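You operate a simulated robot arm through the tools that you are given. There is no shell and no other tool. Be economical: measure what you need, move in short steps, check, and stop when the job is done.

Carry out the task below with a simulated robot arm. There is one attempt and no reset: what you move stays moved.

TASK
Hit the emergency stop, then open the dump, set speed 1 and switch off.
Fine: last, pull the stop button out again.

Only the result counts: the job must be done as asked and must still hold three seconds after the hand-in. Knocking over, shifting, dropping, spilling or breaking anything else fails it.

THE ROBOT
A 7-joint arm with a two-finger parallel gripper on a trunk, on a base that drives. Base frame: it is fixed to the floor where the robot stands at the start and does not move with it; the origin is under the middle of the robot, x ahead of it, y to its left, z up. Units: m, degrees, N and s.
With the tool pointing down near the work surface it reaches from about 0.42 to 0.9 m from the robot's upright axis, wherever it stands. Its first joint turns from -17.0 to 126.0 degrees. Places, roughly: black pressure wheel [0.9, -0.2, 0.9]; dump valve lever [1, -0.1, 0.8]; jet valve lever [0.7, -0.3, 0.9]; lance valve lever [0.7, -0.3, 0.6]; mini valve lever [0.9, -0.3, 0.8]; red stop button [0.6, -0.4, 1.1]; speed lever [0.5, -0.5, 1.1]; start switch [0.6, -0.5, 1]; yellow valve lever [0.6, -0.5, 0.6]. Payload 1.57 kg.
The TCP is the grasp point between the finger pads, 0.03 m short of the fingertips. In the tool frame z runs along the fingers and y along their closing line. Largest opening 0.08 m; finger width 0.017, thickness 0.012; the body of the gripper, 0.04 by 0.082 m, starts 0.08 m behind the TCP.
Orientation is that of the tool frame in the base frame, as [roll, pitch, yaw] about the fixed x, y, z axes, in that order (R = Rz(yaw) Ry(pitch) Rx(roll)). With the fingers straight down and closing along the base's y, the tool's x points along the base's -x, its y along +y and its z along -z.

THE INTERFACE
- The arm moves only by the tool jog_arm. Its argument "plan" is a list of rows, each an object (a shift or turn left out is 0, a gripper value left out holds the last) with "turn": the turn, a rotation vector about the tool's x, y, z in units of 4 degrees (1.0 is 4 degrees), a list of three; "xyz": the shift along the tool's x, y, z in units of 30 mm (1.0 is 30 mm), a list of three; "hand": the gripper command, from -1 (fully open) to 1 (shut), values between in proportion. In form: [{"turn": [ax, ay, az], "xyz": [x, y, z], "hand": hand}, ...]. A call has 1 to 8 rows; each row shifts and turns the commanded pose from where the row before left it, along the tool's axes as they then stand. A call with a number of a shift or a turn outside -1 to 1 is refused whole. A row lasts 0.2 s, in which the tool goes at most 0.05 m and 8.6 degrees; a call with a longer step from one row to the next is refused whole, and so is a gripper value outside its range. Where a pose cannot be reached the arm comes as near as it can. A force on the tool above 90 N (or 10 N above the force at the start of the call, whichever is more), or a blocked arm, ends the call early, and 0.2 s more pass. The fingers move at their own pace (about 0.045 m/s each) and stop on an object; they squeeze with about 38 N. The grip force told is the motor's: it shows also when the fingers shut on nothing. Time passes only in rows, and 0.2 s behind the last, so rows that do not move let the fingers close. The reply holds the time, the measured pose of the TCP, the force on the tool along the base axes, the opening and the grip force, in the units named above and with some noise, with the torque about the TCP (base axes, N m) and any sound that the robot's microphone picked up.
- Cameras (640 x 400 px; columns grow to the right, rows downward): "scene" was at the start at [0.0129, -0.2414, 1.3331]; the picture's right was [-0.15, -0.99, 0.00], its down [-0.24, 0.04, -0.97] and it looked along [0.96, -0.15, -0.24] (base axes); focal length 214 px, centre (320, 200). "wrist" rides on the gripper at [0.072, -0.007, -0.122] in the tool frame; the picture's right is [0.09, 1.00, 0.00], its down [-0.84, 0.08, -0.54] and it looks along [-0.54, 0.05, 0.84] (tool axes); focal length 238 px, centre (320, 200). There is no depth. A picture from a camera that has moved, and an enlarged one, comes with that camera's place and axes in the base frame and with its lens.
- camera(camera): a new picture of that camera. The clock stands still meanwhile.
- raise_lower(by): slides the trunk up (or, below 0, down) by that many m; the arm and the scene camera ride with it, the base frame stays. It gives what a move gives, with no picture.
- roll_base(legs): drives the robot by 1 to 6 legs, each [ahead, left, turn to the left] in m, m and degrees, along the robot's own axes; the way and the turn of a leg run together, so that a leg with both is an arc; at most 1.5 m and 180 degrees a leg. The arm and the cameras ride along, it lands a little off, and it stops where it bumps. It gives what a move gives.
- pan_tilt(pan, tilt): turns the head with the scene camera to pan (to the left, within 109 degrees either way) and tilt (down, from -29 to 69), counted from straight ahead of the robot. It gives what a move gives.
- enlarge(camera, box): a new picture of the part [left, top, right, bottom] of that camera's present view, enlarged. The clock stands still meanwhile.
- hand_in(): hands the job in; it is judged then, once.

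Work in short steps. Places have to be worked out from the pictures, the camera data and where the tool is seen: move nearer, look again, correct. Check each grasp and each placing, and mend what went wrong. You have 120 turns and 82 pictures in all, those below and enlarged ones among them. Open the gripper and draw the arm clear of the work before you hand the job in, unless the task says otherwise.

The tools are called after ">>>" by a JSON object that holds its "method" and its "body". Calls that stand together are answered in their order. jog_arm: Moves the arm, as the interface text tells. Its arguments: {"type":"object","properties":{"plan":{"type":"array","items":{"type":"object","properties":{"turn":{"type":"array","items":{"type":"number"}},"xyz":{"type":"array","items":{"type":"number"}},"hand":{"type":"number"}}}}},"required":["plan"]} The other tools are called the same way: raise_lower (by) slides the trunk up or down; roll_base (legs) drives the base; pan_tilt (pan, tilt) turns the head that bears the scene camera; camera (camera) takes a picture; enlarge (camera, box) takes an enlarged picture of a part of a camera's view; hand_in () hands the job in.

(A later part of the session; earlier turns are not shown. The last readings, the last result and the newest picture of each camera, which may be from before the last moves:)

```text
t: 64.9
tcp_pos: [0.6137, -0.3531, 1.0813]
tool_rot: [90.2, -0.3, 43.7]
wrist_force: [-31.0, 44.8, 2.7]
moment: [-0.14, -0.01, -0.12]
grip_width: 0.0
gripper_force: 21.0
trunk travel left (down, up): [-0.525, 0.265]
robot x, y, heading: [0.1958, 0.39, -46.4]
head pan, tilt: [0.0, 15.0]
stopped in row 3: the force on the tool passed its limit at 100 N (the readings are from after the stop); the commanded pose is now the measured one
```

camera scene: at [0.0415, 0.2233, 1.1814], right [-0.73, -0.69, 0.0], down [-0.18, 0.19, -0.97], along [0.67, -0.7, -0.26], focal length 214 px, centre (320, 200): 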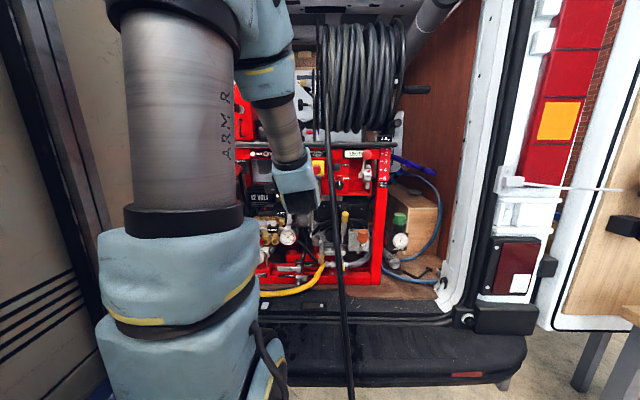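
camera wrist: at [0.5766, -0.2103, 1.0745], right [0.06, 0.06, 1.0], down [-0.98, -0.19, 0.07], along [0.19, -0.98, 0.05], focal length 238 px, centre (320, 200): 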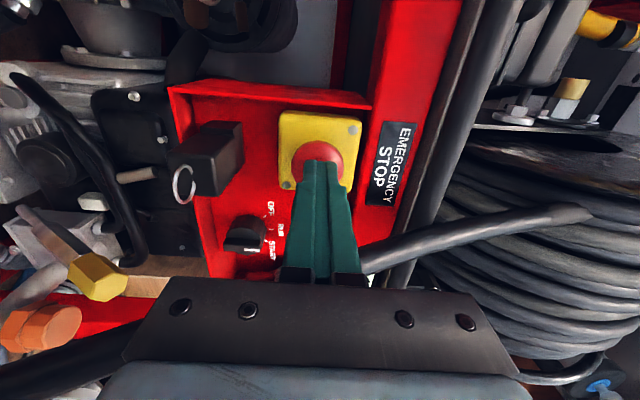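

The tool hit the force limit. I check whether the button went in.

>>> {"method": "camera", "body": {"camera": "wrist"}}

>>> {"method": "jog_arm", "body": {"plan": [{"xyz": [0, 0, -0.5]}, {"xyz": [0, 0, -1]}]}}

>>> {"method": "enlarge", "body": {"camera": "wrist", "box": [220, 60, 460, 210]}}

```text
55 pictures are left
camera wrist: at [0.5819, -0.2156, 1.0753], right [0.06, 0.06, 1.0], down [-0.98, -0.19, 0.07], along [0.19, -0.98, 0.04], focal length 238 px, centre (320, 200)
```

wrist: 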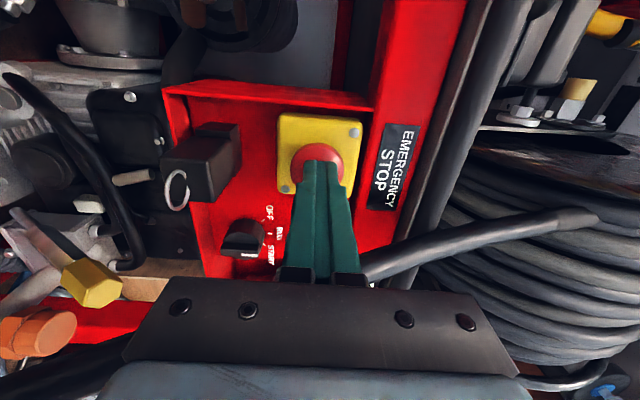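

```text
t: 65.5
tcp_pos: [0.5886, -0.3276, 1.0771]
tool_rot: [90.4, -0.5, 43.7]
wrist_force: [-0.2, -0.1, 0.0]
moment: [-0.03, 0.02, 0.02]
grip_width: 0.0
gripper_force: 20.8
trunk travel left (down, up): [-0.525, 0.265]
robot x, y, heading: [0.1951, 0.3919, -46.7]
head pan, tilt: [0.0, 15.0]
```

```text
2.67 times, centred on (340, 135) of wrist
camera zoom: at [0.5564, -0.1887, 1.0713], right [0.07, 0.05, 1.0], down [-0.98, -0.19, 0.08], along [0.19, -0.98, 0.04], focal length 636 px, centre (267, 373)
```

zoom: 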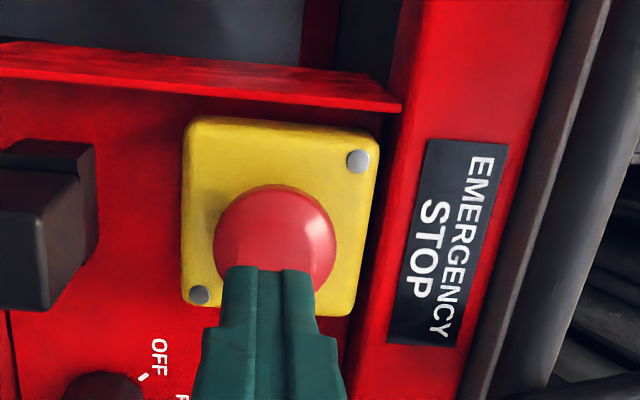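

I check the rpm display in the scene view to see whether the engine stopped.

>>> {"method": "enlarge", "body": {"camera": "scene", "box": [300, 130, 420, 205]}}

```text
5.33 times, centred on (360, 168) of scene
camera zoom: at [0.0414, 0.2235, 1.1813], right [-0.73, -0.69, 0.0], down [-0.18, 0.19, -0.97], along [0.66, -0.7, -0.26], focal length 1144 px, centre (107, 373)
```

zoom: 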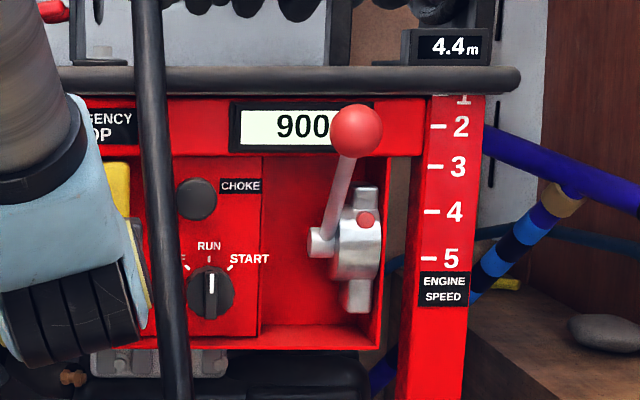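

The rpm fell from 1800 to 900. I back off a bit further so time passes, then re-read the display.

>>> {"method": "jog_arm", "body": {"plan": [{"xyz": [0, 0, -1]}, {"xyz": [0, 0, -1]}, {"xyz": [0, 0, -1]}, {"xyz": [0, 0, -1]}, {"hand": 1}, {"hand": 1}]}}

>>> {"method": "enlarge", "body": {"camera": "scene", "box": [240, 120, 420, 232]}}

>>> {"method": "enlarge", "body": {"camera": "wrist", "box": [160, 60, 480, 260]}}

```text
t: 66.9
tcp_pos: [0.5052, -0.2396, 1.0773]
tool_rot: [90.4, -0.4, 43.8]
wrist_force: [-1.2, 0.1, 0.5]
moment: [0.02, 0.01, -0.02]
grip_width: 0.0
gripper_force: 21.4
trunk travel left (down, up): [-0.525, 0.265]
robot x, y, heading: [0.2034, 0.3852, -46.6]
head pan, tilt: [0.0, 15.0]
```

```text
3.56 times, centred on (330, 176) of scene
camera zoom: at [0.0408, 0.2242, 1.1814], right [-0.73, -0.69, 0.0], down [-0.18, 0.19, -0.97], along [0.66, -0.7, -0.26], focal length 763 px, centre (284, 285)
```

zoom: 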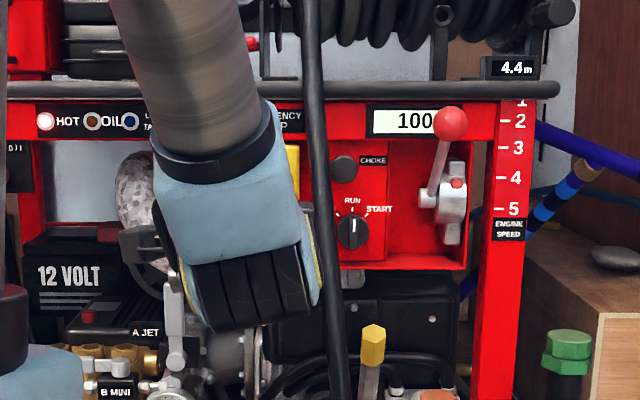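

```text
2.00 times, centred on (320, 160) of wrist
camera zoom: at [0.472, -0.1007, 1.0718], right [0.07, 0.05, 1.0], down [-0.98, -0.19, 0.07], along [0.19, -0.98, 0.04], focal length 477 px, centre (320, 280)
```

zoom: 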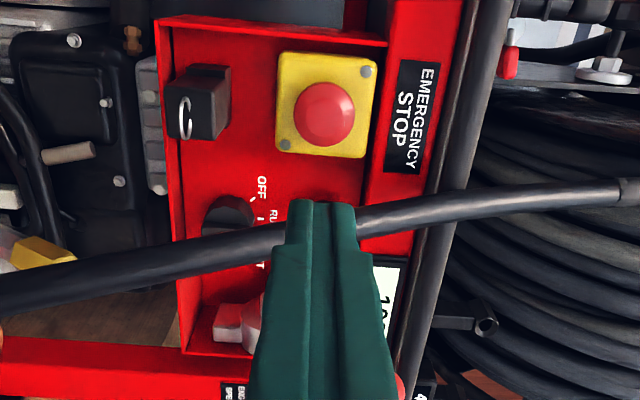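

The engine is spinning down (100 rpm), so the stop is latched. Next is the dump, far left at about (1, -0.1, 0.8). I back out sideways to the right, then turn left to face it from the other side of the hose.

>>> {"method": "roll_base", "body": {"legs": [[-0.05, -0.4, 0], [0, 0, 40]]}}

>>> {"method": "camera", "body": {"camera": "scene"}}

>>> {"method": "camera", "body": {"camera": "wrist"}}

```text
t: 71.3
tcp_pos: [0.5046, -0.1424, 1.0762]
tool_rot: [90.4, -0.3, 82.8]
wrist_force: [0.2, 0.3, 0.0]
moment: [0.0, 0.02, -0.02]
grip_width: 0.0
gripper_force: 21.2
trunk travel left (down, up): [-0.525, 0.265]
robot x, y, heading: [-0.1295, 0.1511, -7.5]
head pan, tilt: [0.0, 15.0]
```

```text
50 pictures are left
camera scene: at [-0.1454, -0.0745, 1.1814], right [-0.13, -0.99, 0.0], down [-0.26, 0.03, -0.97], along [0.96, -0.13, -0.26], focal length 214 px, centre (320, 200)
```

scene: 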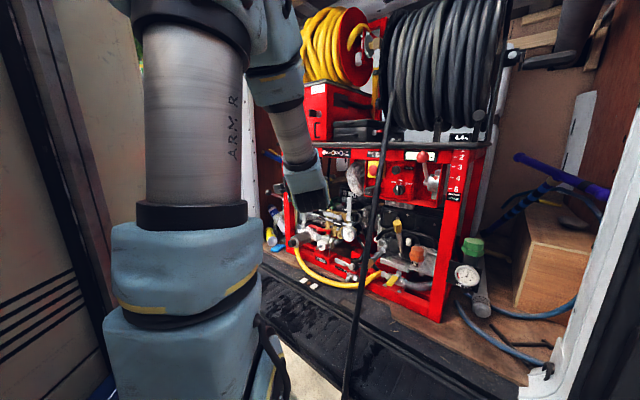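

```text
49 pictures are left
camera wrist: at [0.3926, -0.0555, 1.0718], right [0.02, 0.08, 1.0], down [-0.64, -0.76, 0.07], along [0.77, -0.64, 0.04], focal length 238 px, centre (320, 200)
```

wrist: 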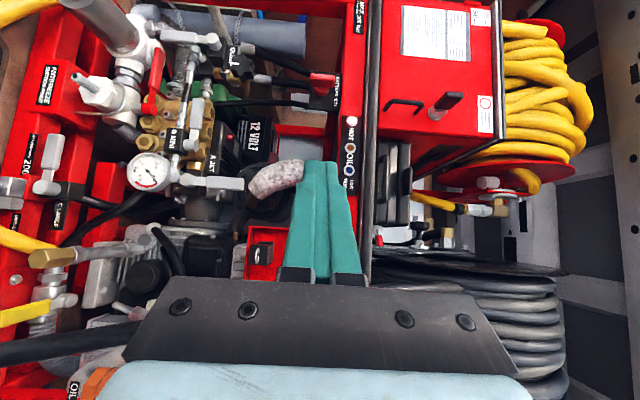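

Good wrist view of the valve area. I enlarge it to find the dump lever label.

>>> {"method": "enlarge", "body": {"camera": "wrist", "box": [100, 0, 340, 150]}}

>>> {"method": "enlarge", "body": {"camera": "wrist", "box": [20, 60, 260, 210]}}

```text
2.67 times, centred on (220, 75) of wrist
camera zoom: at [0.3926, -0.0555, 1.0718], right [0.02, 0.08, 1.0], down [-0.64, -0.76, 0.07], along [0.77, -0.64, 0.04], focal length 636 px, centre (587, 533)
```

zoom: 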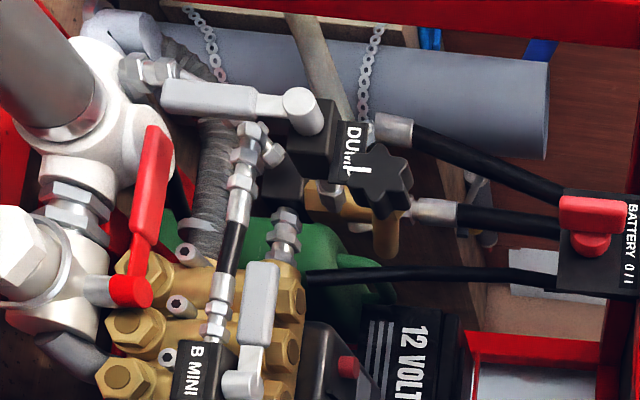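

```text
2.67 times, centred on (140, 135) of wrist
camera zoom: at [0.3926, -0.0555, 1.0718], right [0.02, 0.08, 1.0], down [-0.64, -0.76, 0.07], along [0.77, -0.64, 0.04], focal length 636 px, centre (800, 373)
```

zoom: 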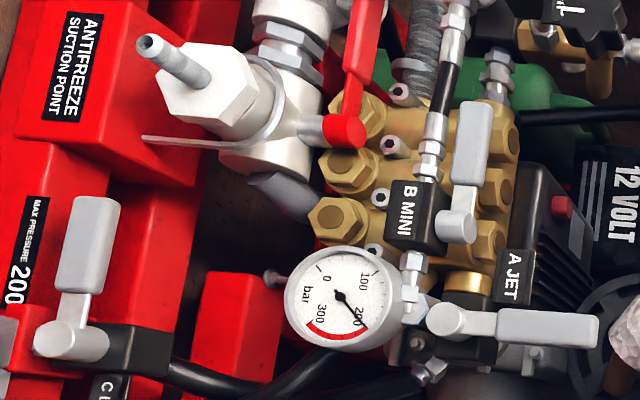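

The dump is the black block labelled DUMP. Its white lever hangs straight down: hub at about (0.96, -0.136, 0.856) and tip at z≈0.75, by triangulation. I lower the trunk, move a bit closer and look again for fit and turning direction.

>>> {"method": "raise_lower", "body": {"by": -0.25}}

>>> {"method": "roll_base", "body": {"legs": [[0.15, 0.03, 0]]}}

>>> {"method": "camera", "body": {"camera": "wrist"}}

>>> {"method": "enlarge", "body": {"camera": "wrist", "box": [200, 20, 440, 170]}}

```text
t: 73.8
tcp_pos: [0.5035, -0.1422, 0.8271]
tool_rot: [90.4, -0.4, 82.8]
wrist_force: [0.2, -0.3, 0.1]
moment: [0.03, -0.01, 0.01]
grip_width: 0.0
gripper_force: 21.1
trunk travel left (down, up): [-0.275, 0.515]
robot x, y, heading: [-0.1274, 0.1532, -7.4]
head pan, tilt: [0.0, 15.0]
```

```text
t: 75.2
tcp_pos: [0.6605, -0.1348, 0.8266]
tool_rot: [90.4, -0.5, 82.7]
wrist_force: [0.4, 0.1, -0.3]
moment: [0.0, 0.01, -0.01]
grip_width: 0.0
gripper_force: 21.0
trunk travel left (down, up): [-0.275, 0.515]
robot x, y, heading: [0.025, 0.1617, -7.7]
head pan, tilt: [0.0, 15.0]
```

```text
46 pictures are left
camera wrist: at [0.5483, -0.0466, 0.8218], right [0.02, 0.08, 1.0], down [-0.64, -0.76, 0.07], along [0.76, -0.64, 0.04], focal length 238 px, centre (320, 200)
```

wrist: 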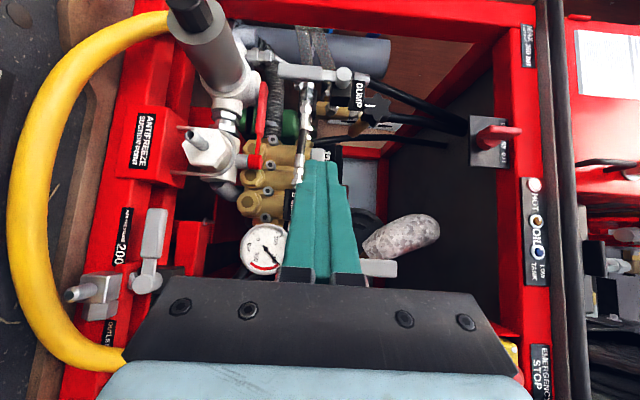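

```text
2.67 times, centred on (320, 95) of wrist
camera zoom: at [0.5483, -0.0466, 0.8218], right [0.02, 0.08, 1.0], down [-0.64, -0.76, 0.07], along [0.76, -0.64, 0.04], focal length 636 px, centre (320, 480)
```

zoom: 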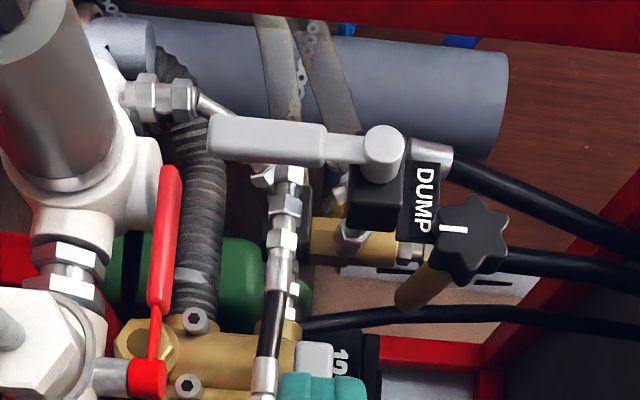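

By triangulation the dump lever runs vertically at about (0.962, -0.139), z 0.76–0.86, and the red lever end sits just below and to its right. By analogy with JET (up, open) and MINI/LANCE (left, closed), opening is probably clockwise, so the tip should go left. I come in on the lever's right side with closed fingers at z≈0.80.

>>> {"method": "roll_base", "body": {"legs": [[0.1, 0, 0]]}}

>>> {"method": "jog_arm", "body": {"plan": [{"xyz": [0, -0.9, 0]}, {"xyz": [0, 0, 1]}, {"xyz": [0, 0, 1]}]}}

>>> {"method": "camera", "body": {"camera": "wrist"}}

```text
t: 76.4
tcp_pos: [0.7572, -0.1475, 0.8278]
tool_rot: [90.5, -0.4, 82.7]
wrist_force: [-0.9, -1.7, 0.8]
moment: [0.0, 0.03, 0.02]
grip_width: 0.0001
gripper_force: 21.4
trunk travel left (down, up): [-0.275, 0.515]
robot x, y, heading: [0.1245, 0.152, -7.5]
head pan, tilt: [0.0, 15.0]
```

```text
t: 77.2
tcp_pos: [0.8163, -0.1538, 0.7988]
tool_rot: [90.4, -0.4, 82.6]
wrist_force: [-0.1, -0.8, 0.0]
moment: [0.04, 0.0, -0.02]
grip_width: 0.0
gripper_force: 21.1
trunk travel left (down, up): [-0.275, 0.515]
robot x, y, heading: [0.1238, 0.1547, -7.8]
head pan, tilt: [0.0, 15.0]
```

```text
44 pictures are left
camera wrist: at [0.7039, -0.0672, 0.7945], right [0.02, 0.08, 1.0], down [-0.64, -0.76, 0.07], along [0.76, -0.64, 0.04], focal length 238 px, centre (320, 200)
```

wrist: 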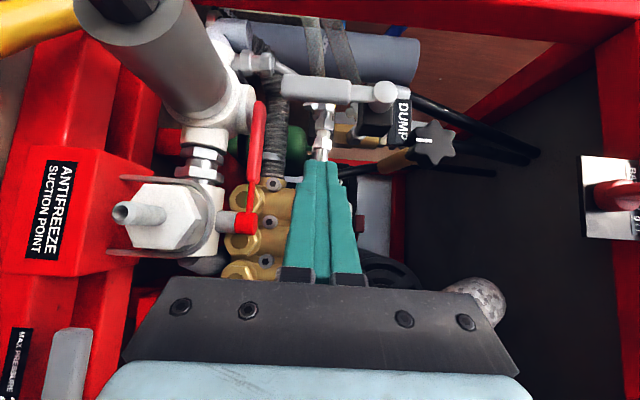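

The fitting behind is about 9 cm deeper than the lever plane, so the slot to the right of the lever is free. I move in 0.095 m.

>>> {"method": "jog_arm", "body": {"plan": [{"xyz": [-0.1, 0, 0.8]}, {"xyz": [0, 0, 0.8]}, {"xyz": [0, 0, 0.8]}, {"xyz": [0, 0, 0.8]}]}}

>>> {"method": "camera", "body": {"camera": "wrist"}}

```text
t: 78.2
tcp_pos: [0.9108, -0.1682, 0.7987]
tool_rot: [90.4, -0.4, 82.6]
wrist_force: [0.0, 0.1, 0.3]
moment: [-0.04, 0.0, 0.0]
grip_width: 0.0
gripper_force: 21.4
trunk travel left (down, up): [-0.275, 0.515]
robot x, y, heading: [0.1242, 0.1433, -7.8]
head pan, tilt: [0.0, 15.0]
```

```text
43 pictures are left
camera wrist: at [0.7994, -0.0818, 0.7936], right [0.02, 0.08, 1.0], down [-0.65, -0.76, 0.07], along [0.76, -0.64, 0.04], focal length 238 px, centre (320, 200)
```

wrist: 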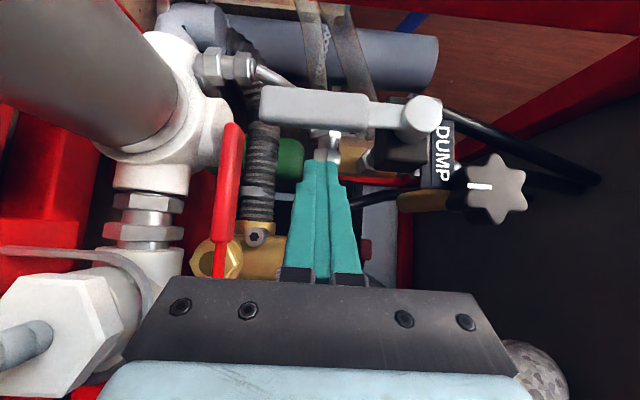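

The fingertips are about 2.3 cm to the right of the lever and deep enough. I push left along the panel (tool x 0.77, z 0.64) and watch the force.

>>> {"method": "jog_arm", "body": {"plan": [{"xyz": [0, 0, 0.2]}, {"xyz": [0.39, 0, 0.32]}, {"xyz": [0.39, 0, 0.32]}, {"xyz": [0.26, 0, 0.2]}, {"xyz": [0.26, 0, 0.2]}]}}

>>> {"method": "camera", "body": {"camera": "wrist"}}

```text
t: 79.4
tcp_pos: [0.9512, -0.1624, 0.8075]
tool_rot: [90.7, -0.4, 83.3]
wrist_force: [-0.4, 0.3, 0.9]
moment: [0.0, 0.01, 0.02]
grip_width: 0.0001
gripper_force: 21.5
out of reach, approached as far as the arm can: row 3, 4, 5
trunk travel left (down, up): [-0.275, 0.515]
robot x, y, heading: [0.1263, 0.1518, -7.4]
head pan, tilt: [0.0, 15.0]
```

```text
42 pictures are left
camera wrist: at [0.8391, -0.0759, 0.8029], right [0.02, 0.08, 1.0], down [-0.64, -0.77, 0.08], along [0.77, -0.64, 0.04], focal length 238 px, centre (320, 200)
```

wrist: 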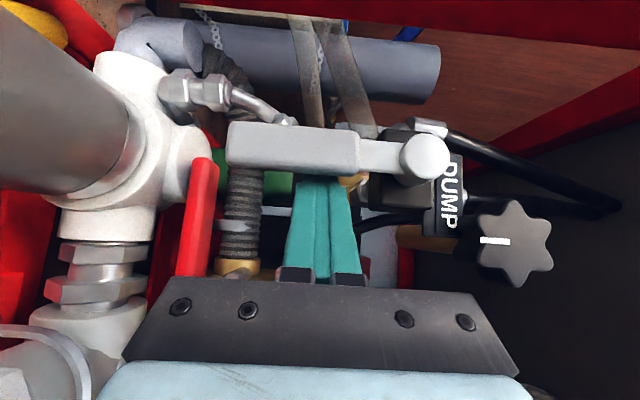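

The arm reached its left limit, so I retract, shift the base about 8 cm left for more room, and re-enter.

>>> {"method": "jog_arm", "body": {"plan": [{"xyz": [0, 0, -1]}, {"xyz": [0, 0, -1]}, {"xyz": [0, 0, -1]}, {"xyz": [-0.7, -0.3, -1]}, {"xyz": [-1, 0, 0]}, {"xyz": [-1, 0, 0]}]}}

>>> {"method": "roll_base", "body": {"legs": [[0.0, 0.09, 0]]}}

>>> {"method": "camera", "body": {"camera": "wrist"}}

```text
t: 80.8
tcp_pos: [0.8231, -0.224, 0.802]
tool_rot: [90.4, -0.4, 82.7]
wrist_force: [0.0, -0.2, -0.2]
moment: [-0.03, -0.01, 0.03]
grip_width: 0.0
gripper_force: 21.2
trunk travel left (down, up): [-0.275, 0.515]
robot x, y, heading: [0.1265, 0.1485, -7.8]
head pan, tilt: [0.0, 15.0]
```

```text
t: 81.9
tcp_pos: [0.8347, -0.1357, 0.8015]
tool_rot: [90.4, -0.4, 82.6]
wrist_force: [-0.2, 0.3, 0.1]
moment: [0.03, 0.02, -0.01]
grip_width: 0.0
gripper_force: 21.8
trunk travel left (down, up): [-0.275, 0.515]
robot x, y, heading: [0.1384, 0.2424, -7.6]
head pan, tilt: [0.0, 15.0]
```

```text
41 pictures are left
camera wrist: at [0.7232, -0.048, 0.7965], right [0.02, 0.08, 1.0], down [-0.65, -0.76, 0.07], along [0.76, -0.64, 0.04], focal length 238 px, centre (320, 200)
```

wrist: 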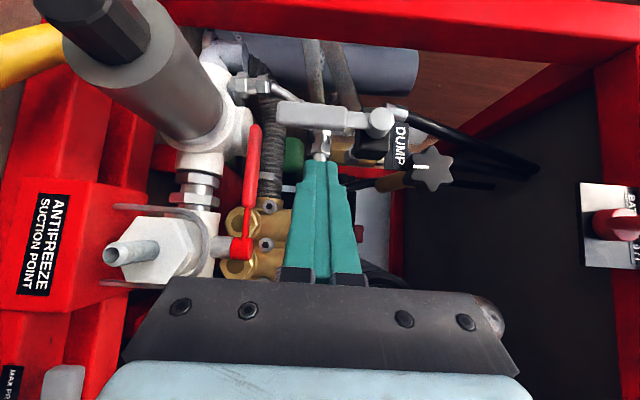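

The lever is unmoved. I re-enter on its right side and push left again, now with margin.

>>> {"method": "jog_arm", "body": {"plan": [{"xyz": [-0.65, 0, 0.5]}, {"xyz": [0, 0, 0.75]}, {"xyz": [0, 0, 0.75]}, {"xyz": [0, 0, 0.75]}, {"xyz": [0.39, 0, 0.32]}, {"xyz": [0.39, 0, 0.32]}, {"xyz": [0.3, 0, 0.25]}]}}

>>> {"method": "camera", "body": {"camera": "wrist"}}

```text
t: 83.5
tcp_pos: [0.9445, -0.1408, 0.7993]
tool_rot: [90.5, -0.4, 82.3]
wrist_force: [9.0, -15.1, -2.5]
moment: [0.15, 0.13, -0.27]
grip_width: 0.0001
gripper_force: 21.1
trunk travel left (down, up): [-0.275, 0.515]
robot x, y, heading: [0.1348, 0.2393, -7.8]
head pan, tilt: [0.0, 15.0]
```

```text
40 pictures are left
camera wrist: at [0.8332, -0.0527, 0.795], right [0.02, 0.08, 1.0], down [-0.65, -0.76, 0.07], along [0.76, -0.65, 0.04], focal length 238 px, centre (320, 200)
```

wrist: 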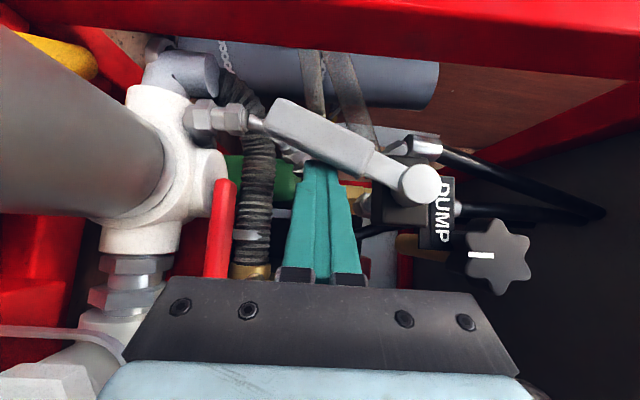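

The lever is turning the right way, about 28° so far. I continue the arc: left, then increasingly up.

>>> {"method": "jog_arm", "body": {"plan": [{"xyz": [0.35, 0.1, 0.25]}, {"xyz": [0.35, 0.15, 0.25]}, {"xyz": [0.3, 0.3, 0.2]}, {"xyz": [0.2, 0.4, 0.1]}]}}

>>> {"method": "camera", "body": {"camera": "wrist"}}

```text
t: 84.5
tcp_pos: [0.9748, -0.1021, 0.8322]
tool_rot: [90.3, -0.4, 82.7]
wrist_force: [-1.5, -1.8, -1.7]
moment: [-0.01, 0.03, -0.01]
grip_width: 0.0001
gripper_force: 21.0
trunk travel left (down, up): [-0.275, 0.515]
robot x, y, heading: [0.1327, 0.2383, -7.6]
head pan, tilt: [0.0, 15.0]
```

```text
39 pictures are left
camera wrist: at [0.8621, -0.0159, 0.8257], right [0.02, 0.08, 1.0], down [-0.64, -0.76, 0.07], along [0.77, -0.64, 0.04], focal length 238 px, centre (320, 200)
```

wrist: 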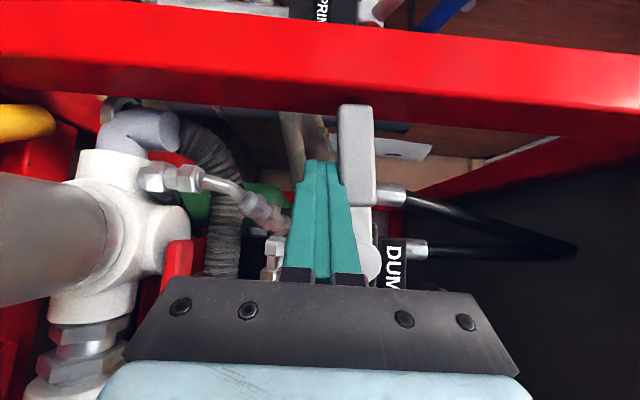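

The lever now looks horizontal, pointing left. I nudge up a little to check it is at its stop, then retreat.

>>> {"method": "jog_arm", "body": {"plan": [{"xyz": [0, 0.15, 0]}, {"xyz": [0, 0.15, 0]}, {"xyz": [0, 0.15, 0]}]}}

```text
t: 85.3
tcp_pos: [0.9737, -0.1022, 0.8362]
tool_rot: [91.2, -0.4, 82.6]
wrist_force: [-19.2, 12.0, -37.9]
moment: [0.0, -0.2, -0.01]
grip_width: 0.0
gripper_force: 21.1
trunk travel left (down, up): [-0.275, 0.515]
robot x, y, heading: [0.132, 0.2395, -7.9]
head pan, tilt: [0.0, 15.0]
```

It is at a firm stop. I lower slightly to release, retract straight back, and look at the lever and the gauge.

>>> {"method": "jog_arm", "body": {"plan": [{"xyz": [0, -0.4, 0]}, {"xyz": [0, -0.1, -0.7]}, {"xyz": [0, 0, -1]}, {"xyz": [0, 0, -1]}, {"xyz": [0, 0, -1]}, {"xyz": [-0.5, 0, -1]}, {"xyz": [-0.5, 0, -1]}]}}

>>> {"method": "camera", "body": {"camera": "wrist"}}

```text
t: 86.9
tcp_pos: [0.8013, -0.1123, 0.8301]
tool_rot: [90.4, -0.3, 82.6]
wrist_force: [-0.6, -0.8, 0.0]
moment: [-0.02, 0.04, 0.0]
grip_width: 0.0
gripper_force: 22.0
trunk travel left (down, up): [-0.275, 0.515]
robot x, y, heading: [0.1338, 0.2416, -7.4]
head pan, tilt: [0.0, 15.0]
```

```text
38 pictures are left
camera wrist: at [0.6896, -0.0257, 0.8259], right [0.02, 0.08, 1.0], down [-0.64, -0.76, 0.07], along [0.76, -0.64, 0.04], focal length 238 px, centre (320, 200)
```

wrist: 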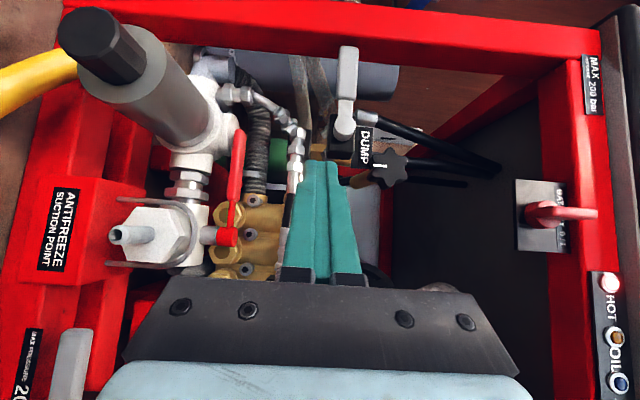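

The dump is open. Next is the speed lever: I retract the arm, back off, turn to face the panel again and raise the trunk.

>>> {"method": "jog_arm", "body": {"plan": [{"xyz": [0, 0, -1]}, {"xyz": [0, 0, -1]}, {"xyz": [0, 0, -1]}, {"xyz": [0, 0, -1]}]}}

>>> {"method": "roll_base", "body": {"legs": [[-0.2, 0, 0], [0, 0, -39], [0, 0.13, 0]]}}

>>> {"method": "raise_lower", "body": {"by": 0.3}}

>>> {"method": "camera", "body": {"camera": "wrist"}}

>>> {"method": "enlarge", "body": {"camera": "scene", "box": [240, 100, 480, 250]}}

```text
t: 87.9
tcp_pos: [0.6949, -0.1104, 0.8417]
tool_rot: [90.5, -0.3, 82.6]
wrist_force: [-0.5, -0.3, 0.0]
moment: [0.0, 0.03, -0.02]
grip_width: 0.0
gripper_force: 21.1
out of reach, approached as far as the arm can: row 4
trunk travel left (down, up): [-0.275, 0.515]
robot x, y, heading: [0.1343, 0.2411, -7.9]
head pan, tilt: [0.0, 15.0]
```

```text
t: 92.2
tcp_pos: [0.2478, -0.2653, 0.8406]
tool_rot: [90.5, -0.4, 44.0]
wrist_force: [0.6, 0.6, -0.9]
moment: [0.01, 0.01, 0.03]
grip_width: 0.0002
gripper_force: 20.6
trunk travel left (down, up): [-0.275, 0.515]
robot x, y, heading: [0.0282, 0.3572, -46.4]
head pan, tilt: [0.0, 15.0]
```

```text
t: 95.2
tcp_pos: [0.2472, -0.264, 1.1407]
tool_rot: [90.4, -0.4, 44.0]
wrist_force: [0.5, -0.1, 0.3]
moment: [0.02, 0.0, 0.02]
grip_width: 0.0
gripper_force: 21.2
trunk travel left (down, up): [-0.575, 0.215]
robot x, y, heading: [0.0278, 0.3551, -46.3]
head pan, tilt: [0.0, 15.0]
```

```text
37 pictures are left
camera wrist: at [0.2145, -0.1272, 1.1359], right [0.07, 0.05, 1.0], down [-0.98, -0.19, 0.08], along [0.2, -0.98, 0.04], focal length 238 px, centre (320, 200)
```

wrist: 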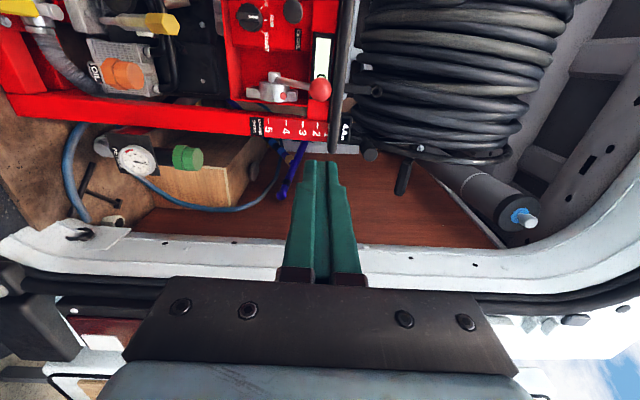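

```text
2.67 times, centred on (360, 175) of scene
camera zoom: at [-0.1278, 0.1914, 1.2314], right [-0.72, -0.69, 0.0], down [-0.18, 0.19, -0.97], along [0.67, -0.7, -0.26], focal length 572 px, centre (213, 267)
```

zoom: 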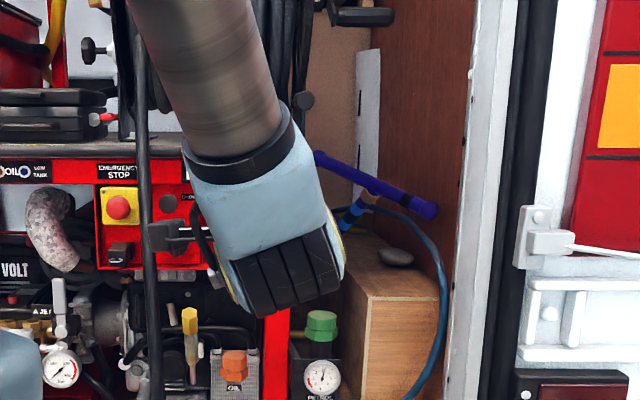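

The TCP is nearly in front of the lever. I enlarge the lever and scale in the wrist view.

>>> {"method": "enlarge", "body": {"camera": "wrist", "box": [230, 40, 390, 140]}}

```text
4.00 times, centred on (310, 90) of wrist
camera zoom: at [0.2145, -0.1272, 1.1359], right [0.07, 0.05, 1.0], down [-0.98, -0.19, 0.08], along [0.2, -0.98, 0.04], focal length 953 px, centre (360, 640)
```

zoom: 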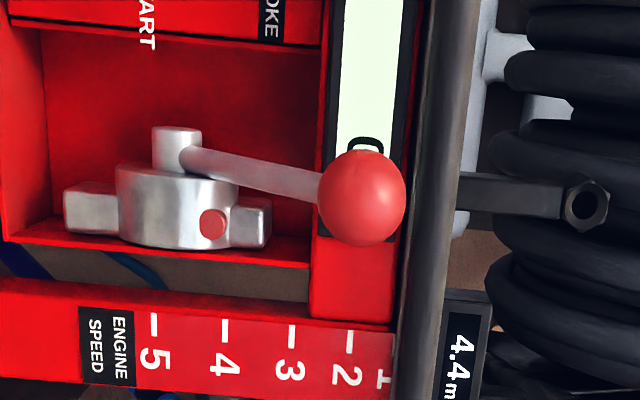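

The rpm reads 0, and the lever now stands at 2 (knob z≈1.138, level with tick 2). "1" is the end of travel, up and inwards, so I come under the knob with closed fingers and lift it to the stop. First I bring the base forward, lower the tool below the knob and approach partway.

>>> {"method": "roll_base", "body": {"legs": [[0.12, 0, 0]]}}

>>> {"method": "jog_arm", "body": {"plan": [{"xyz": [0.47, -1, 0]}, {"xyz": [0, -0.35, 0.5]}, {"xyz": [0, 0, 1]}, {"xyz": [0, 0, 0.8]}]}}

>>> {"method": "camera", "body": {"camera": "wrist"}}

```text
t: 96.4
tcp_pos: [0.3264, -0.351, 1.1415]
tool_rot: [90.3, -0.4, 43.9]
wrist_force: [0.3, 0.0, 0.9]
moment: [-0.02, 0.0, 0.0]
grip_width: 0.0002
gripper_force: 21.5
trunk travel left (down, up): [-0.575, 0.215]
robot x, y, heading: [0.1095, 0.2718, -46.5]
head pan, tilt: [0.0, 15.0]
```

```text
t: 97.4
tcp_pos: [0.3892, -0.4085, 1.1099]
tool_rot: [90.4, -0.4, 43.9]
wrist_force: [0.0, 0.1, 0.1]
moment: [0.03, -0.02, 0.01]
grip_width: 0.0
gripper_force: 21.3
out of reach, approached as far as the arm can: row 1
trunk travel left (down, up): [-0.575, 0.215]
robot x, y, heading: [0.1062, 0.2721, -46.6]
head pan, tilt: [0.0, 15.0]
```

```text
34 pictures are left
camera wrist: at [0.3569, -0.2693, 1.1052], right [0.07, 0.05, 1.0], down [-0.98, -0.19, 0.08], along [0.19, -0.98, 0.04], focal length 238 px, centre (320, 200)
```

wrist: 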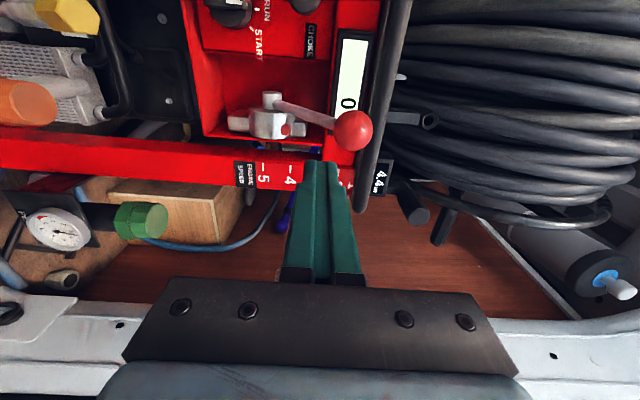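

The knob is 0.094 m ahead, 1.2 cm left and 2.9 cm above. I slide in under it.

>>> {"method": "jog_arm", "body": {"plan": [{"xyz": [0.4, -0.3, 0.4]}, {"xyz": [0, 0, 0.8]}, {"xyz": [0, 0, 0.8]}]}}

>>> {"method": "camera", "body": {"camera": "wrist"}}

```text
t: 98.2
tcp_pos: [0.4387, -0.4429, 1.0991]
tool_rot: [90.4, -0.4, 43.9]
wrist_force: [0.0, -0.3, 0.7]
moment: [0.0, 0.03, 0.01]
grip_width: 0.0001
gripper_force: 21.2
trunk travel left (down, up): [-0.575, 0.215]
robot x, y, heading: [0.1099, 0.2741, -46.6]
head pan, tilt: [0.0, 15.0]
```

```text
33 pictures are left
camera wrist: at [0.4055, -0.3045, 1.0937], right [0.07, 0.05, 1.0], down [-0.98, -0.19, 0.08], along [0.19, -0.98, 0.04], focal length 238 px, centre (320, 200)
```

wrist: 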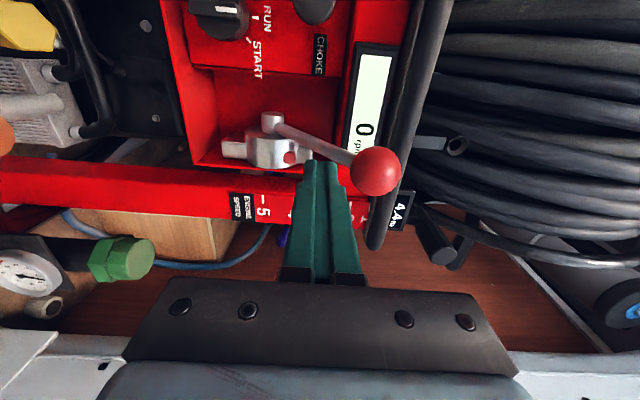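

The fingers are right under the knob. I lift slowly.

>>> {"method": "jog_arm", "body": {"plan": [{"xyz": [0, 0.2, 0.05]}, {"xyz": [0, 0.2, 0.1]}, {"xyz": [0, 0.2, 0.1]}]}}

>>> {"method": "camera", "body": {"camera": "wrist"}}

```text
t: 99.0
tcp_pos: [0.4425, -0.4493, 1.1155]
tool_rot: [90.6, -0.6, 43.9]
wrist_force: [2.9, -5.3, -7.5]
moment: [0.25, 0.16, -0.1]
grip_width: 0.0
gripper_force: 20.8
trunk travel left (down, up): [-0.575, 0.215]
robot x, y, heading: [0.1105, 0.2737, -46.6]
head pan, tilt: [0.0, 15.0]
```

```text
32 pictures are left
camera wrist: at [0.4103, -0.3105, 1.1112], right [0.07, 0.05, 1.0], down [-0.98, -0.19, 0.08], along [0.19, -0.98, 0.04], focal length 238 px, centre (320, 200)
```

wrist: 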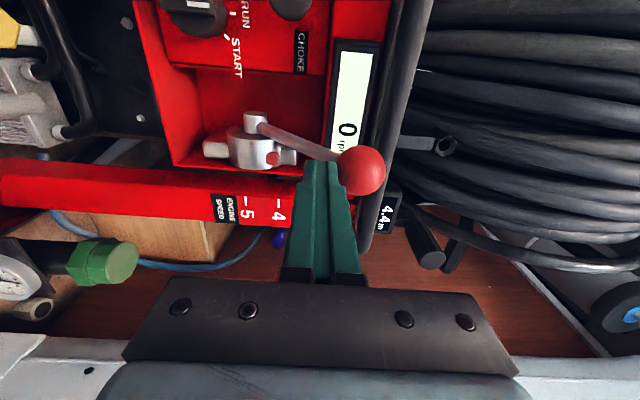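

The knob has risen about 7 mm at about 10 N. I continue.

>>> {"method": "jog_arm", "body": {"plan": [{"xyz": [0, 0.2, 0.15]}, {"xyz": [0, 0.2, 0.15]}]}}

>>> {"method": "enlarge", "body": {"camera": "wrist", "box": [220, 80, 460, 230]}}

```text
t: 99.6
tcp_pos: [0.449, -0.4548, 1.1304]
tool_rot: [90.3, -0.4, 43.9]
wrist_force: [0.4, -0.3, -3.3]
moment: [0.08, 0.06, 0.04]
grip_width: 0.0
gripper_force: 21.1
trunk travel left (down, up): [-0.575, 0.215]
robot x, y, heading: [0.1113, 0.2713, -46.6]
head pan, tilt: [0.0, 15.0]
```

```text
2.67 times, centred on (340, 155) of wrist
camera zoom: at [0.4163, -0.316, 1.1248], right [0.07, 0.05, 1.0], down [-0.98, -0.19, 0.08], along [0.19, -0.98, 0.04], focal length 636 px, centre (267, 320)
```

zoom: 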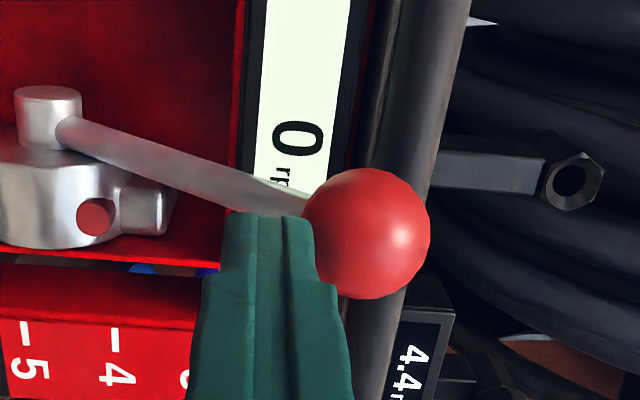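

The force dropped, perhaps a detent, and the knob z is about 1.157. I test gently for the end stop.

>>> {"method": "jog_arm", "body": {"plan": [{"xyz": [0, 0.12, 0.08]}, {"xyz": [0, 0.12, 0.08]}]}}

```text
t: 100.2
tcp_pos: [0.4525, -0.4579, 1.1359]
tool_rot: [90.5, -0.4, 43.9]
wrist_force: [0.5, 0.8, -5.7]
moment: [0.09, 0.14, 0.0]
grip_width: 0.0
gripper_force: 21.0
trunk travel left (down, up): [-0.575, 0.215]
robot x, y, heading: [0.1094, 0.2714, -46.5]
head pan, tilt: [0.0, 15.0]
```

I back off below and out to view the lever against the scale.

>>> {"method": "jog_arm", "body": {"plan": [{"xyz": [0, -0.7, 0]}, {"xyz": [0, -0.7, -0.3]}, {"xyz": [0, 0, -1]}, {"xyz": [0, 0, -1]}, {"xyz": [0, 0, -1]}, {"xyz": [0, 0.5, -1]}, {"xyz": [0, 0.6, -1]}]}}

>>> {"method": "enlarge", "body": {"camera": "wrist", "box": [220, 60, 420, 185]}}

```text
t: 101.8
tcp_pos: [0.3445, -0.3519, 1.1321]
tool_rot: [90.5, -0.4, 43.9]
wrist_force: [0.8, -0.3, 0.0]
moment: [-0.02, -0.01, -0.03]
grip_width: 0.0
gripper_force: 21.7
out of reach, approached as far as the arm can: row 7
trunk travel left (down, up): [-0.575, 0.215]
robot x, y, heading: [0.1105, 0.2698, -46.4]
head pan, tilt: [0.0, 15.0]
```

```text
3.20 times, centred on (320, 122) of wrist
camera zoom: at [0.312, -0.2136, 1.1265], right [0.07, 0.05, 1.0], down [-0.98, -0.19, 0.08], along [0.19, -0.98, 0.04], focal length 763 px, centre (320, 448)
```

zoom: 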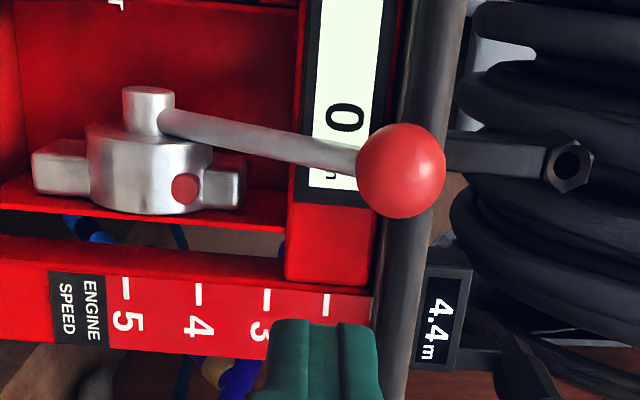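

The knob z is about 1.161, matching the extrapolated tick 1 (≈1.16), so the speed is at 1. Next is the start switch at about (0.592, -0.47, 1.009), which I look at closely.

>>> {"method": "enlarge", "body": {"camera": "scene", "box": [240, 130, 400, 230]}}

>>> {"method": "enlarge", "body": {"camera": "wrist", "box": [160, 0, 320, 100]}}

```text
4.00 times, centred on (320, 180) of scene
camera zoom: at [-0.047, 0.1065, 1.2313], right [-0.72, -0.69, 0.0], down [-0.18, 0.19, -0.97], along [0.67, -0.7, -0.26], focal length 858 px, centre (320, 280)
```

zoom: 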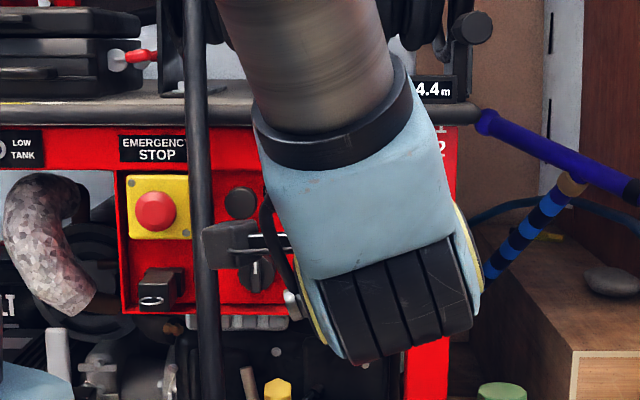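

```text
4.00 times, centred on (240, 50) of wrist
camera zoom: at [0.312, -0.2136, 1.1265], right [0.07, 0.05, 1.0], down [-0.98, -0.19, 0.08], along [0.19, -0.98, 0.04], focal length 953 px, centre (640, 800)
```

zoom: 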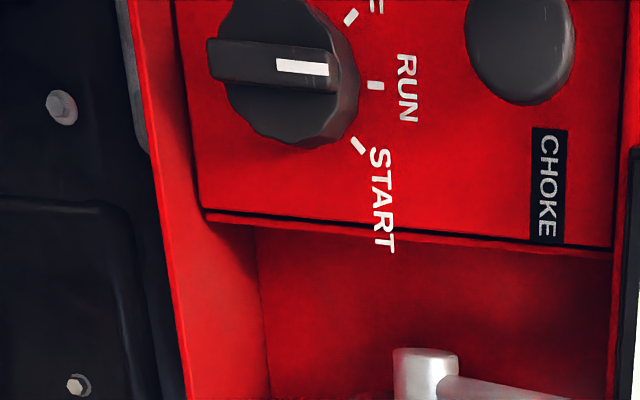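

The switch is a round knob with a protruding vertical bar at RUN, and OFF is to the left. Its bar centre is at about (0.590, -0.468, 1.009). I yaw the tool 20° left so its rear and camera stay clear of the hose, lower, and approach to the right side of the bar's upper half.

>>> {"method": "jog_arm", "body": {"plan": [{"xyz": [0, -0.72, 0], "turn": [0, 1, 0]}, {"xyz": [0, -0.72, 0], "turn": [0, 1, 0]}, {"xyz": [0, -0.72, 0], "turn": [0, 1, 0]}, {"xyz": [0, -0.72, 0], "turn": [0, 1, 0]}, {"xyz": [0, -0.72, 0], "turn": [0, 1, 0]}, {"xyz": [-0.8, 0, 0.5]}, {"xyz": [0, 0, 1]}, {"xyz": [0, 0, 1]}]}}

>>> {"method": "camera", "body": {"camera": "wrist"}}

```text
t: 103.6
tcp_pos: [0.4027, -0.4037, 1.026]
tool_rot: [90.4, -0.5, 63.9]
wrist_force: [0.0, -0.4, -0.7]
moment: [-0.03, 0.02, -0.02]
grip_width: 0.0
gripper_force: 21.4
trunk travel left (down, up): [-0.575, 0.215]
robot x, y, heading: [0.11, 0.2703, -46.3]
head pan, tilt: [0.0, 15.0]
```

```text
27 pictures are left
camera wrist: at [0.3243, -0.2853, 1.021], right [0.04, 0.07, 1.0], down [-0.86, -0.51, 0.07], along [0.52, -0.86, 0.04], focal length 238 px, centre (320, 200)
```

wrist: 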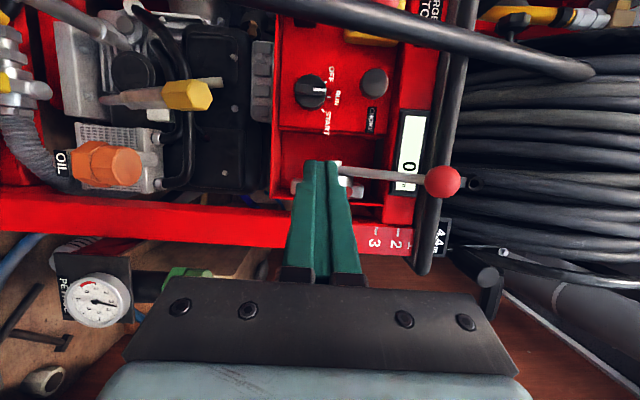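

Clear path: the lever hub is 5 cm to the right and the hose is 10 cm to the left. I move ahead 0.12 m.

>>> {"method": "jog_arm", "body": {"plan": [{"xyz": [-0.1, 0, 1]}, {"xyz": [0, 0, 1]}, {"xyz": [0, 0, 1]}, {"xyz": [0, 0, 1]}]}}

>>> {"method": "camera", "body": {"camera": "wrist"}}

```text
t: 104.6
tcp_pos: [0.5069, -0.4625, 1.0231]
tool_rot: [90.2, -0.6, 63.8]
wrist_force: [0.0, 1.2, 0.8]
moment: [0.03, 0.04, -0.02]
grip_width: 0.0
gripper_force: 21.4
trunk travel left (down, up): [-0.575, 0.215]
robot x, y, heading: [0.112, 0.2765, -46.6]
head pan, tilt: [0.0, 15.0]
```

```text
26 pictures are left
camera wrist: at [0.4304, -0.3437, 1.0183], right [0.04, 0.07, 1.0], down [-0.86, -0.51, 0.07], along [0.52, -0.86, 0.04], focal length 238 px, centre (320, 200)
```

wrist: 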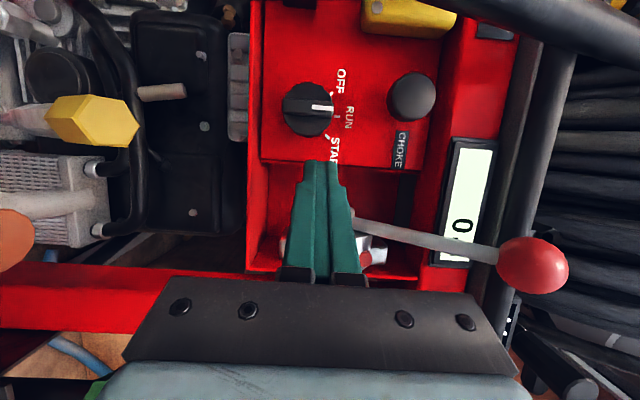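

The bar centre is confirmed at (0.590, -0.4685, 1.012). I go 4 cm deeper beside it, slightly higher, then push left in 1 cm steps.

>>> {"method": "jog_arm", "body": {"plan": [{"xyz": [0, 0.2, 0.7]}, {"xyz": [0, 0, 0.7]}, {"xyz": [0.31, 0, 0.12]}, {"xyz": [0.31, 0, 0.12]}]}}

>>> {"method": "camera", "body": {"camera": "wrist"}}

```text
t: 105.6
tcp_pos: [0.5522, -0.471, 1.0378]
tool_rot: [89.3, -0.1, 63.1]
wrist_force: [-50.2, -7.8, 38.1]
moment: [-0.41, -0.9, -1.11]
grip_width: 0.0
gripper_force: 21.1
trunk travel left (down, up): [-0.575, 0.215]
robot x, y, heading: [0.1091, 0.2736, -46.2]
head pan, tilt: [0.0, 15.0]
```

```text
25 pictures are left
camera wrist: at [0.4758, -0.3527, 1.0298], right [0.03, 0.08, 1.0], down [-0.86, -0.5, 0.07], along [0.5, -0.86, 0.06], focal length 238 px, centre (320, 200)
```

wrist: 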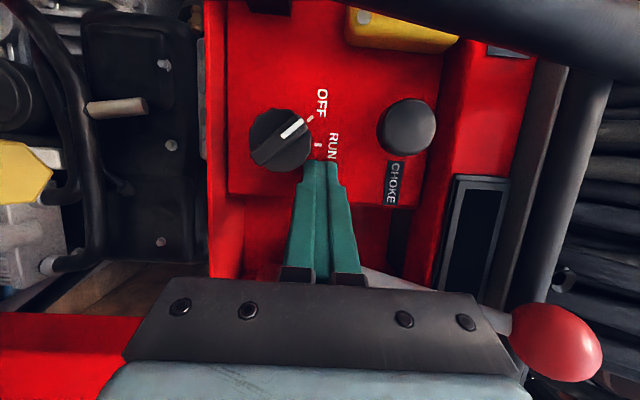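

The switch points at OFF and the display went blank. I release the contact and retract.

>>> {"method": "jog_arm", "body": {"plan": [{"xyz": [-0.3, 0, -0.12]}, {"xyz": [0, 0, -0.8]}, {"xyz": [0, 0, -1]}, {"xyz": [0, 0, -1]}, {"xyz": [0, 0, -1]}, {"xyz": [0, 0, -1]}]}}

>>> {"method": "enlarge", "body": {"camera": "wrist", "box": [220, 0, 540, 200]}}

```text
t: 107.0
tcp_pos: [0.4245, -0.4094, 1.0302]
tool_rot: [90.2, -0.6, 64.0]
wrist_force: [-0.7, -0.4, 0.1]
moment: [0.02, -0.06, -0.01]
grip_width: 0.0001
gripper_force: 21.3
trunk travel left (down, up): [-0.575, 0.215]
robot x, y, heading: [0.1113, 0.2725, -46.2]
head pan, tilt: [0.0, 15.0]
```

```text
2.00 times, centred on (380, 100) of wrist
camera zoom: at [0.3467, -0.2898, 1.0244], right [0.04, 0.07, 1.0], down [-0.85, -0.51, 0.07], along [0.52, -0.85, 0.04], focal length 477 px, centre (200, 400)
```

zoom: 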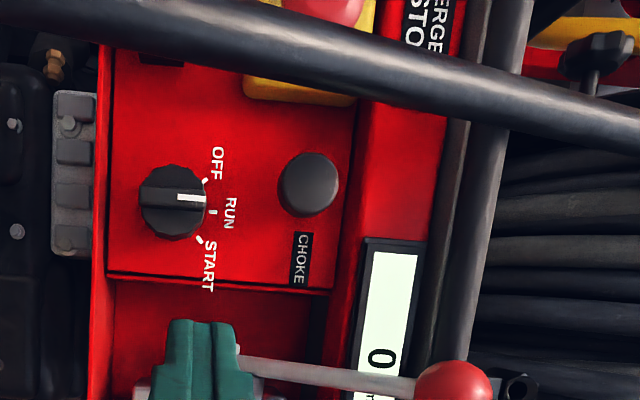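

The knob seems to have come back towards RUN. I enlarge to see its exact angle.

>>> {"method": "enlarge", "body": {"camera": "wrist", "box": [270, 60, 350, 130]}}

```text
5.71 times, centred on (310, 95) of wrist
camera zoom: at [0.3467, -0.2898, 1.0244], right [0.04, 0.07, 1.0], down [-0.85, -0.51, 0.07], along [0.52, -0.85, 0.04], focal length 1362 px, centre (377, 800)
```

zoom: 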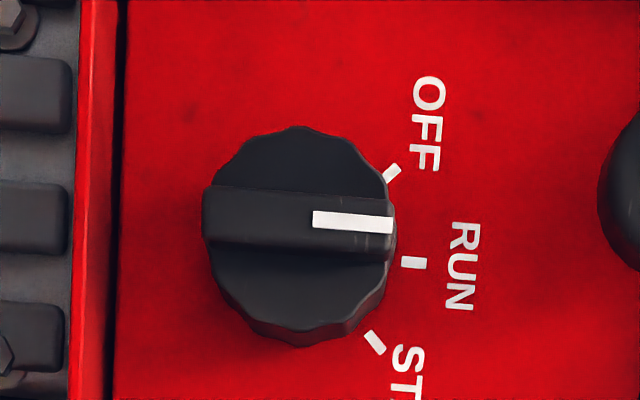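

It snapped back to RUN. On the release I probably dragged the knob face back by friction, because I pressed too deep and withdrew to the right. I retry slightly shallower, push left, and then withdraw straight off the panel.

>>> {"method": "jog_arm", "body": {"plan": [{"xyz": [-0.1, -0.1, 1]}, {"xyz": [0, 0, 1]}, {"xyz": [0, 0, 1]}, {"xyz": [0, 0, 1]}, {"xyz": [0, 0, 0.5]}]}}

>>> {"method": "jog_arm", "body": {"plan": [{"xyz": [0.25, 0, 0.08]}, {"xyz": [0.25, 0, 0.08]}]}}

>>> {"method": "camera", "body": {"camera": "wrist"}}

```text
t: 108.2
tcp_pos: [0.5403, -0.4718, 1.0279]
tool_rot: [90.3, -0.6, 63.6]
wrist_force: [-13.0, 1.3, 1.7]
moment: [0.0, 0.09, -0.08]
grip_width: 0.0003
gripper_force: 21.6
trunk travel left (down, up): [-0.575, 0.215]
robot x, y, heading: [0.1104, 0.2739, -46.8]
head pan, tilt: [0.0, 15.0]
```

```text
t: 108.8
tcp_pos: [0.5477, -0.4647, 1.0381]
tool_rot: [89.1, -0.2, 63.0]
wrist_force: [-38.2, -23.6, 53.1]
moment: [-0.59, -1.24, -1.01]
grip_width: 0.0
gripper_force: 20.6
trunk travel left (down, up): [-0.575, 0.215]
robot x, y, heading: [0.1063, 0.2742, -46.2]
head pan, tilt: [0.0, 15.0]
```

```text
22 pictures are left
camera wrist: at [0.4717, -0.3454, 1.0297], right [0.03, 0.09, 1.0], down [-0.86, -0.5, 0.07], along [0.5, -0.86, 0.06], focal length 238 px, centre (320, 200)
```

wrist: 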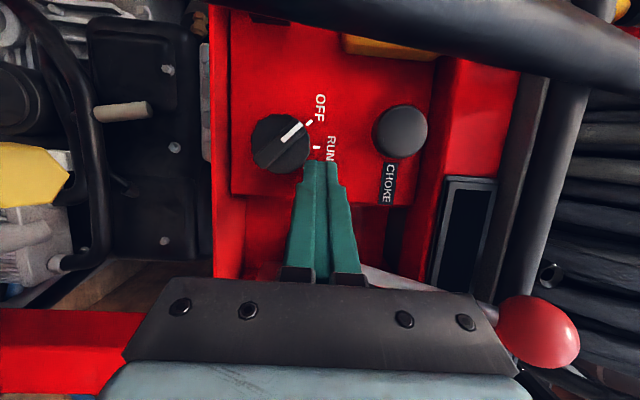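

It is at OFF again under pressure and the display is blank. I enlarge before releasing to judge whether it is fully on the OFF tick.

>>> {"method": "enlarge", "body": {"camera": "wrist", "box": [240, 80, 340, 180]}}

```text
4.00 times, centred on (290, 130) of wrist
camera zoom: at [0.4717, -0.3454, 1.0297], right [0.03, 0.09, 1.0], down [-0.86, -0.5, 0.07], along [0.5, -0.86, 0.06], focal length 953 px, centre (440, 480)
```

zoom: 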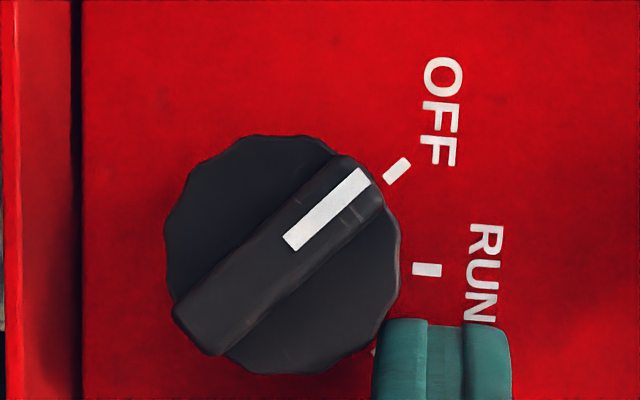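

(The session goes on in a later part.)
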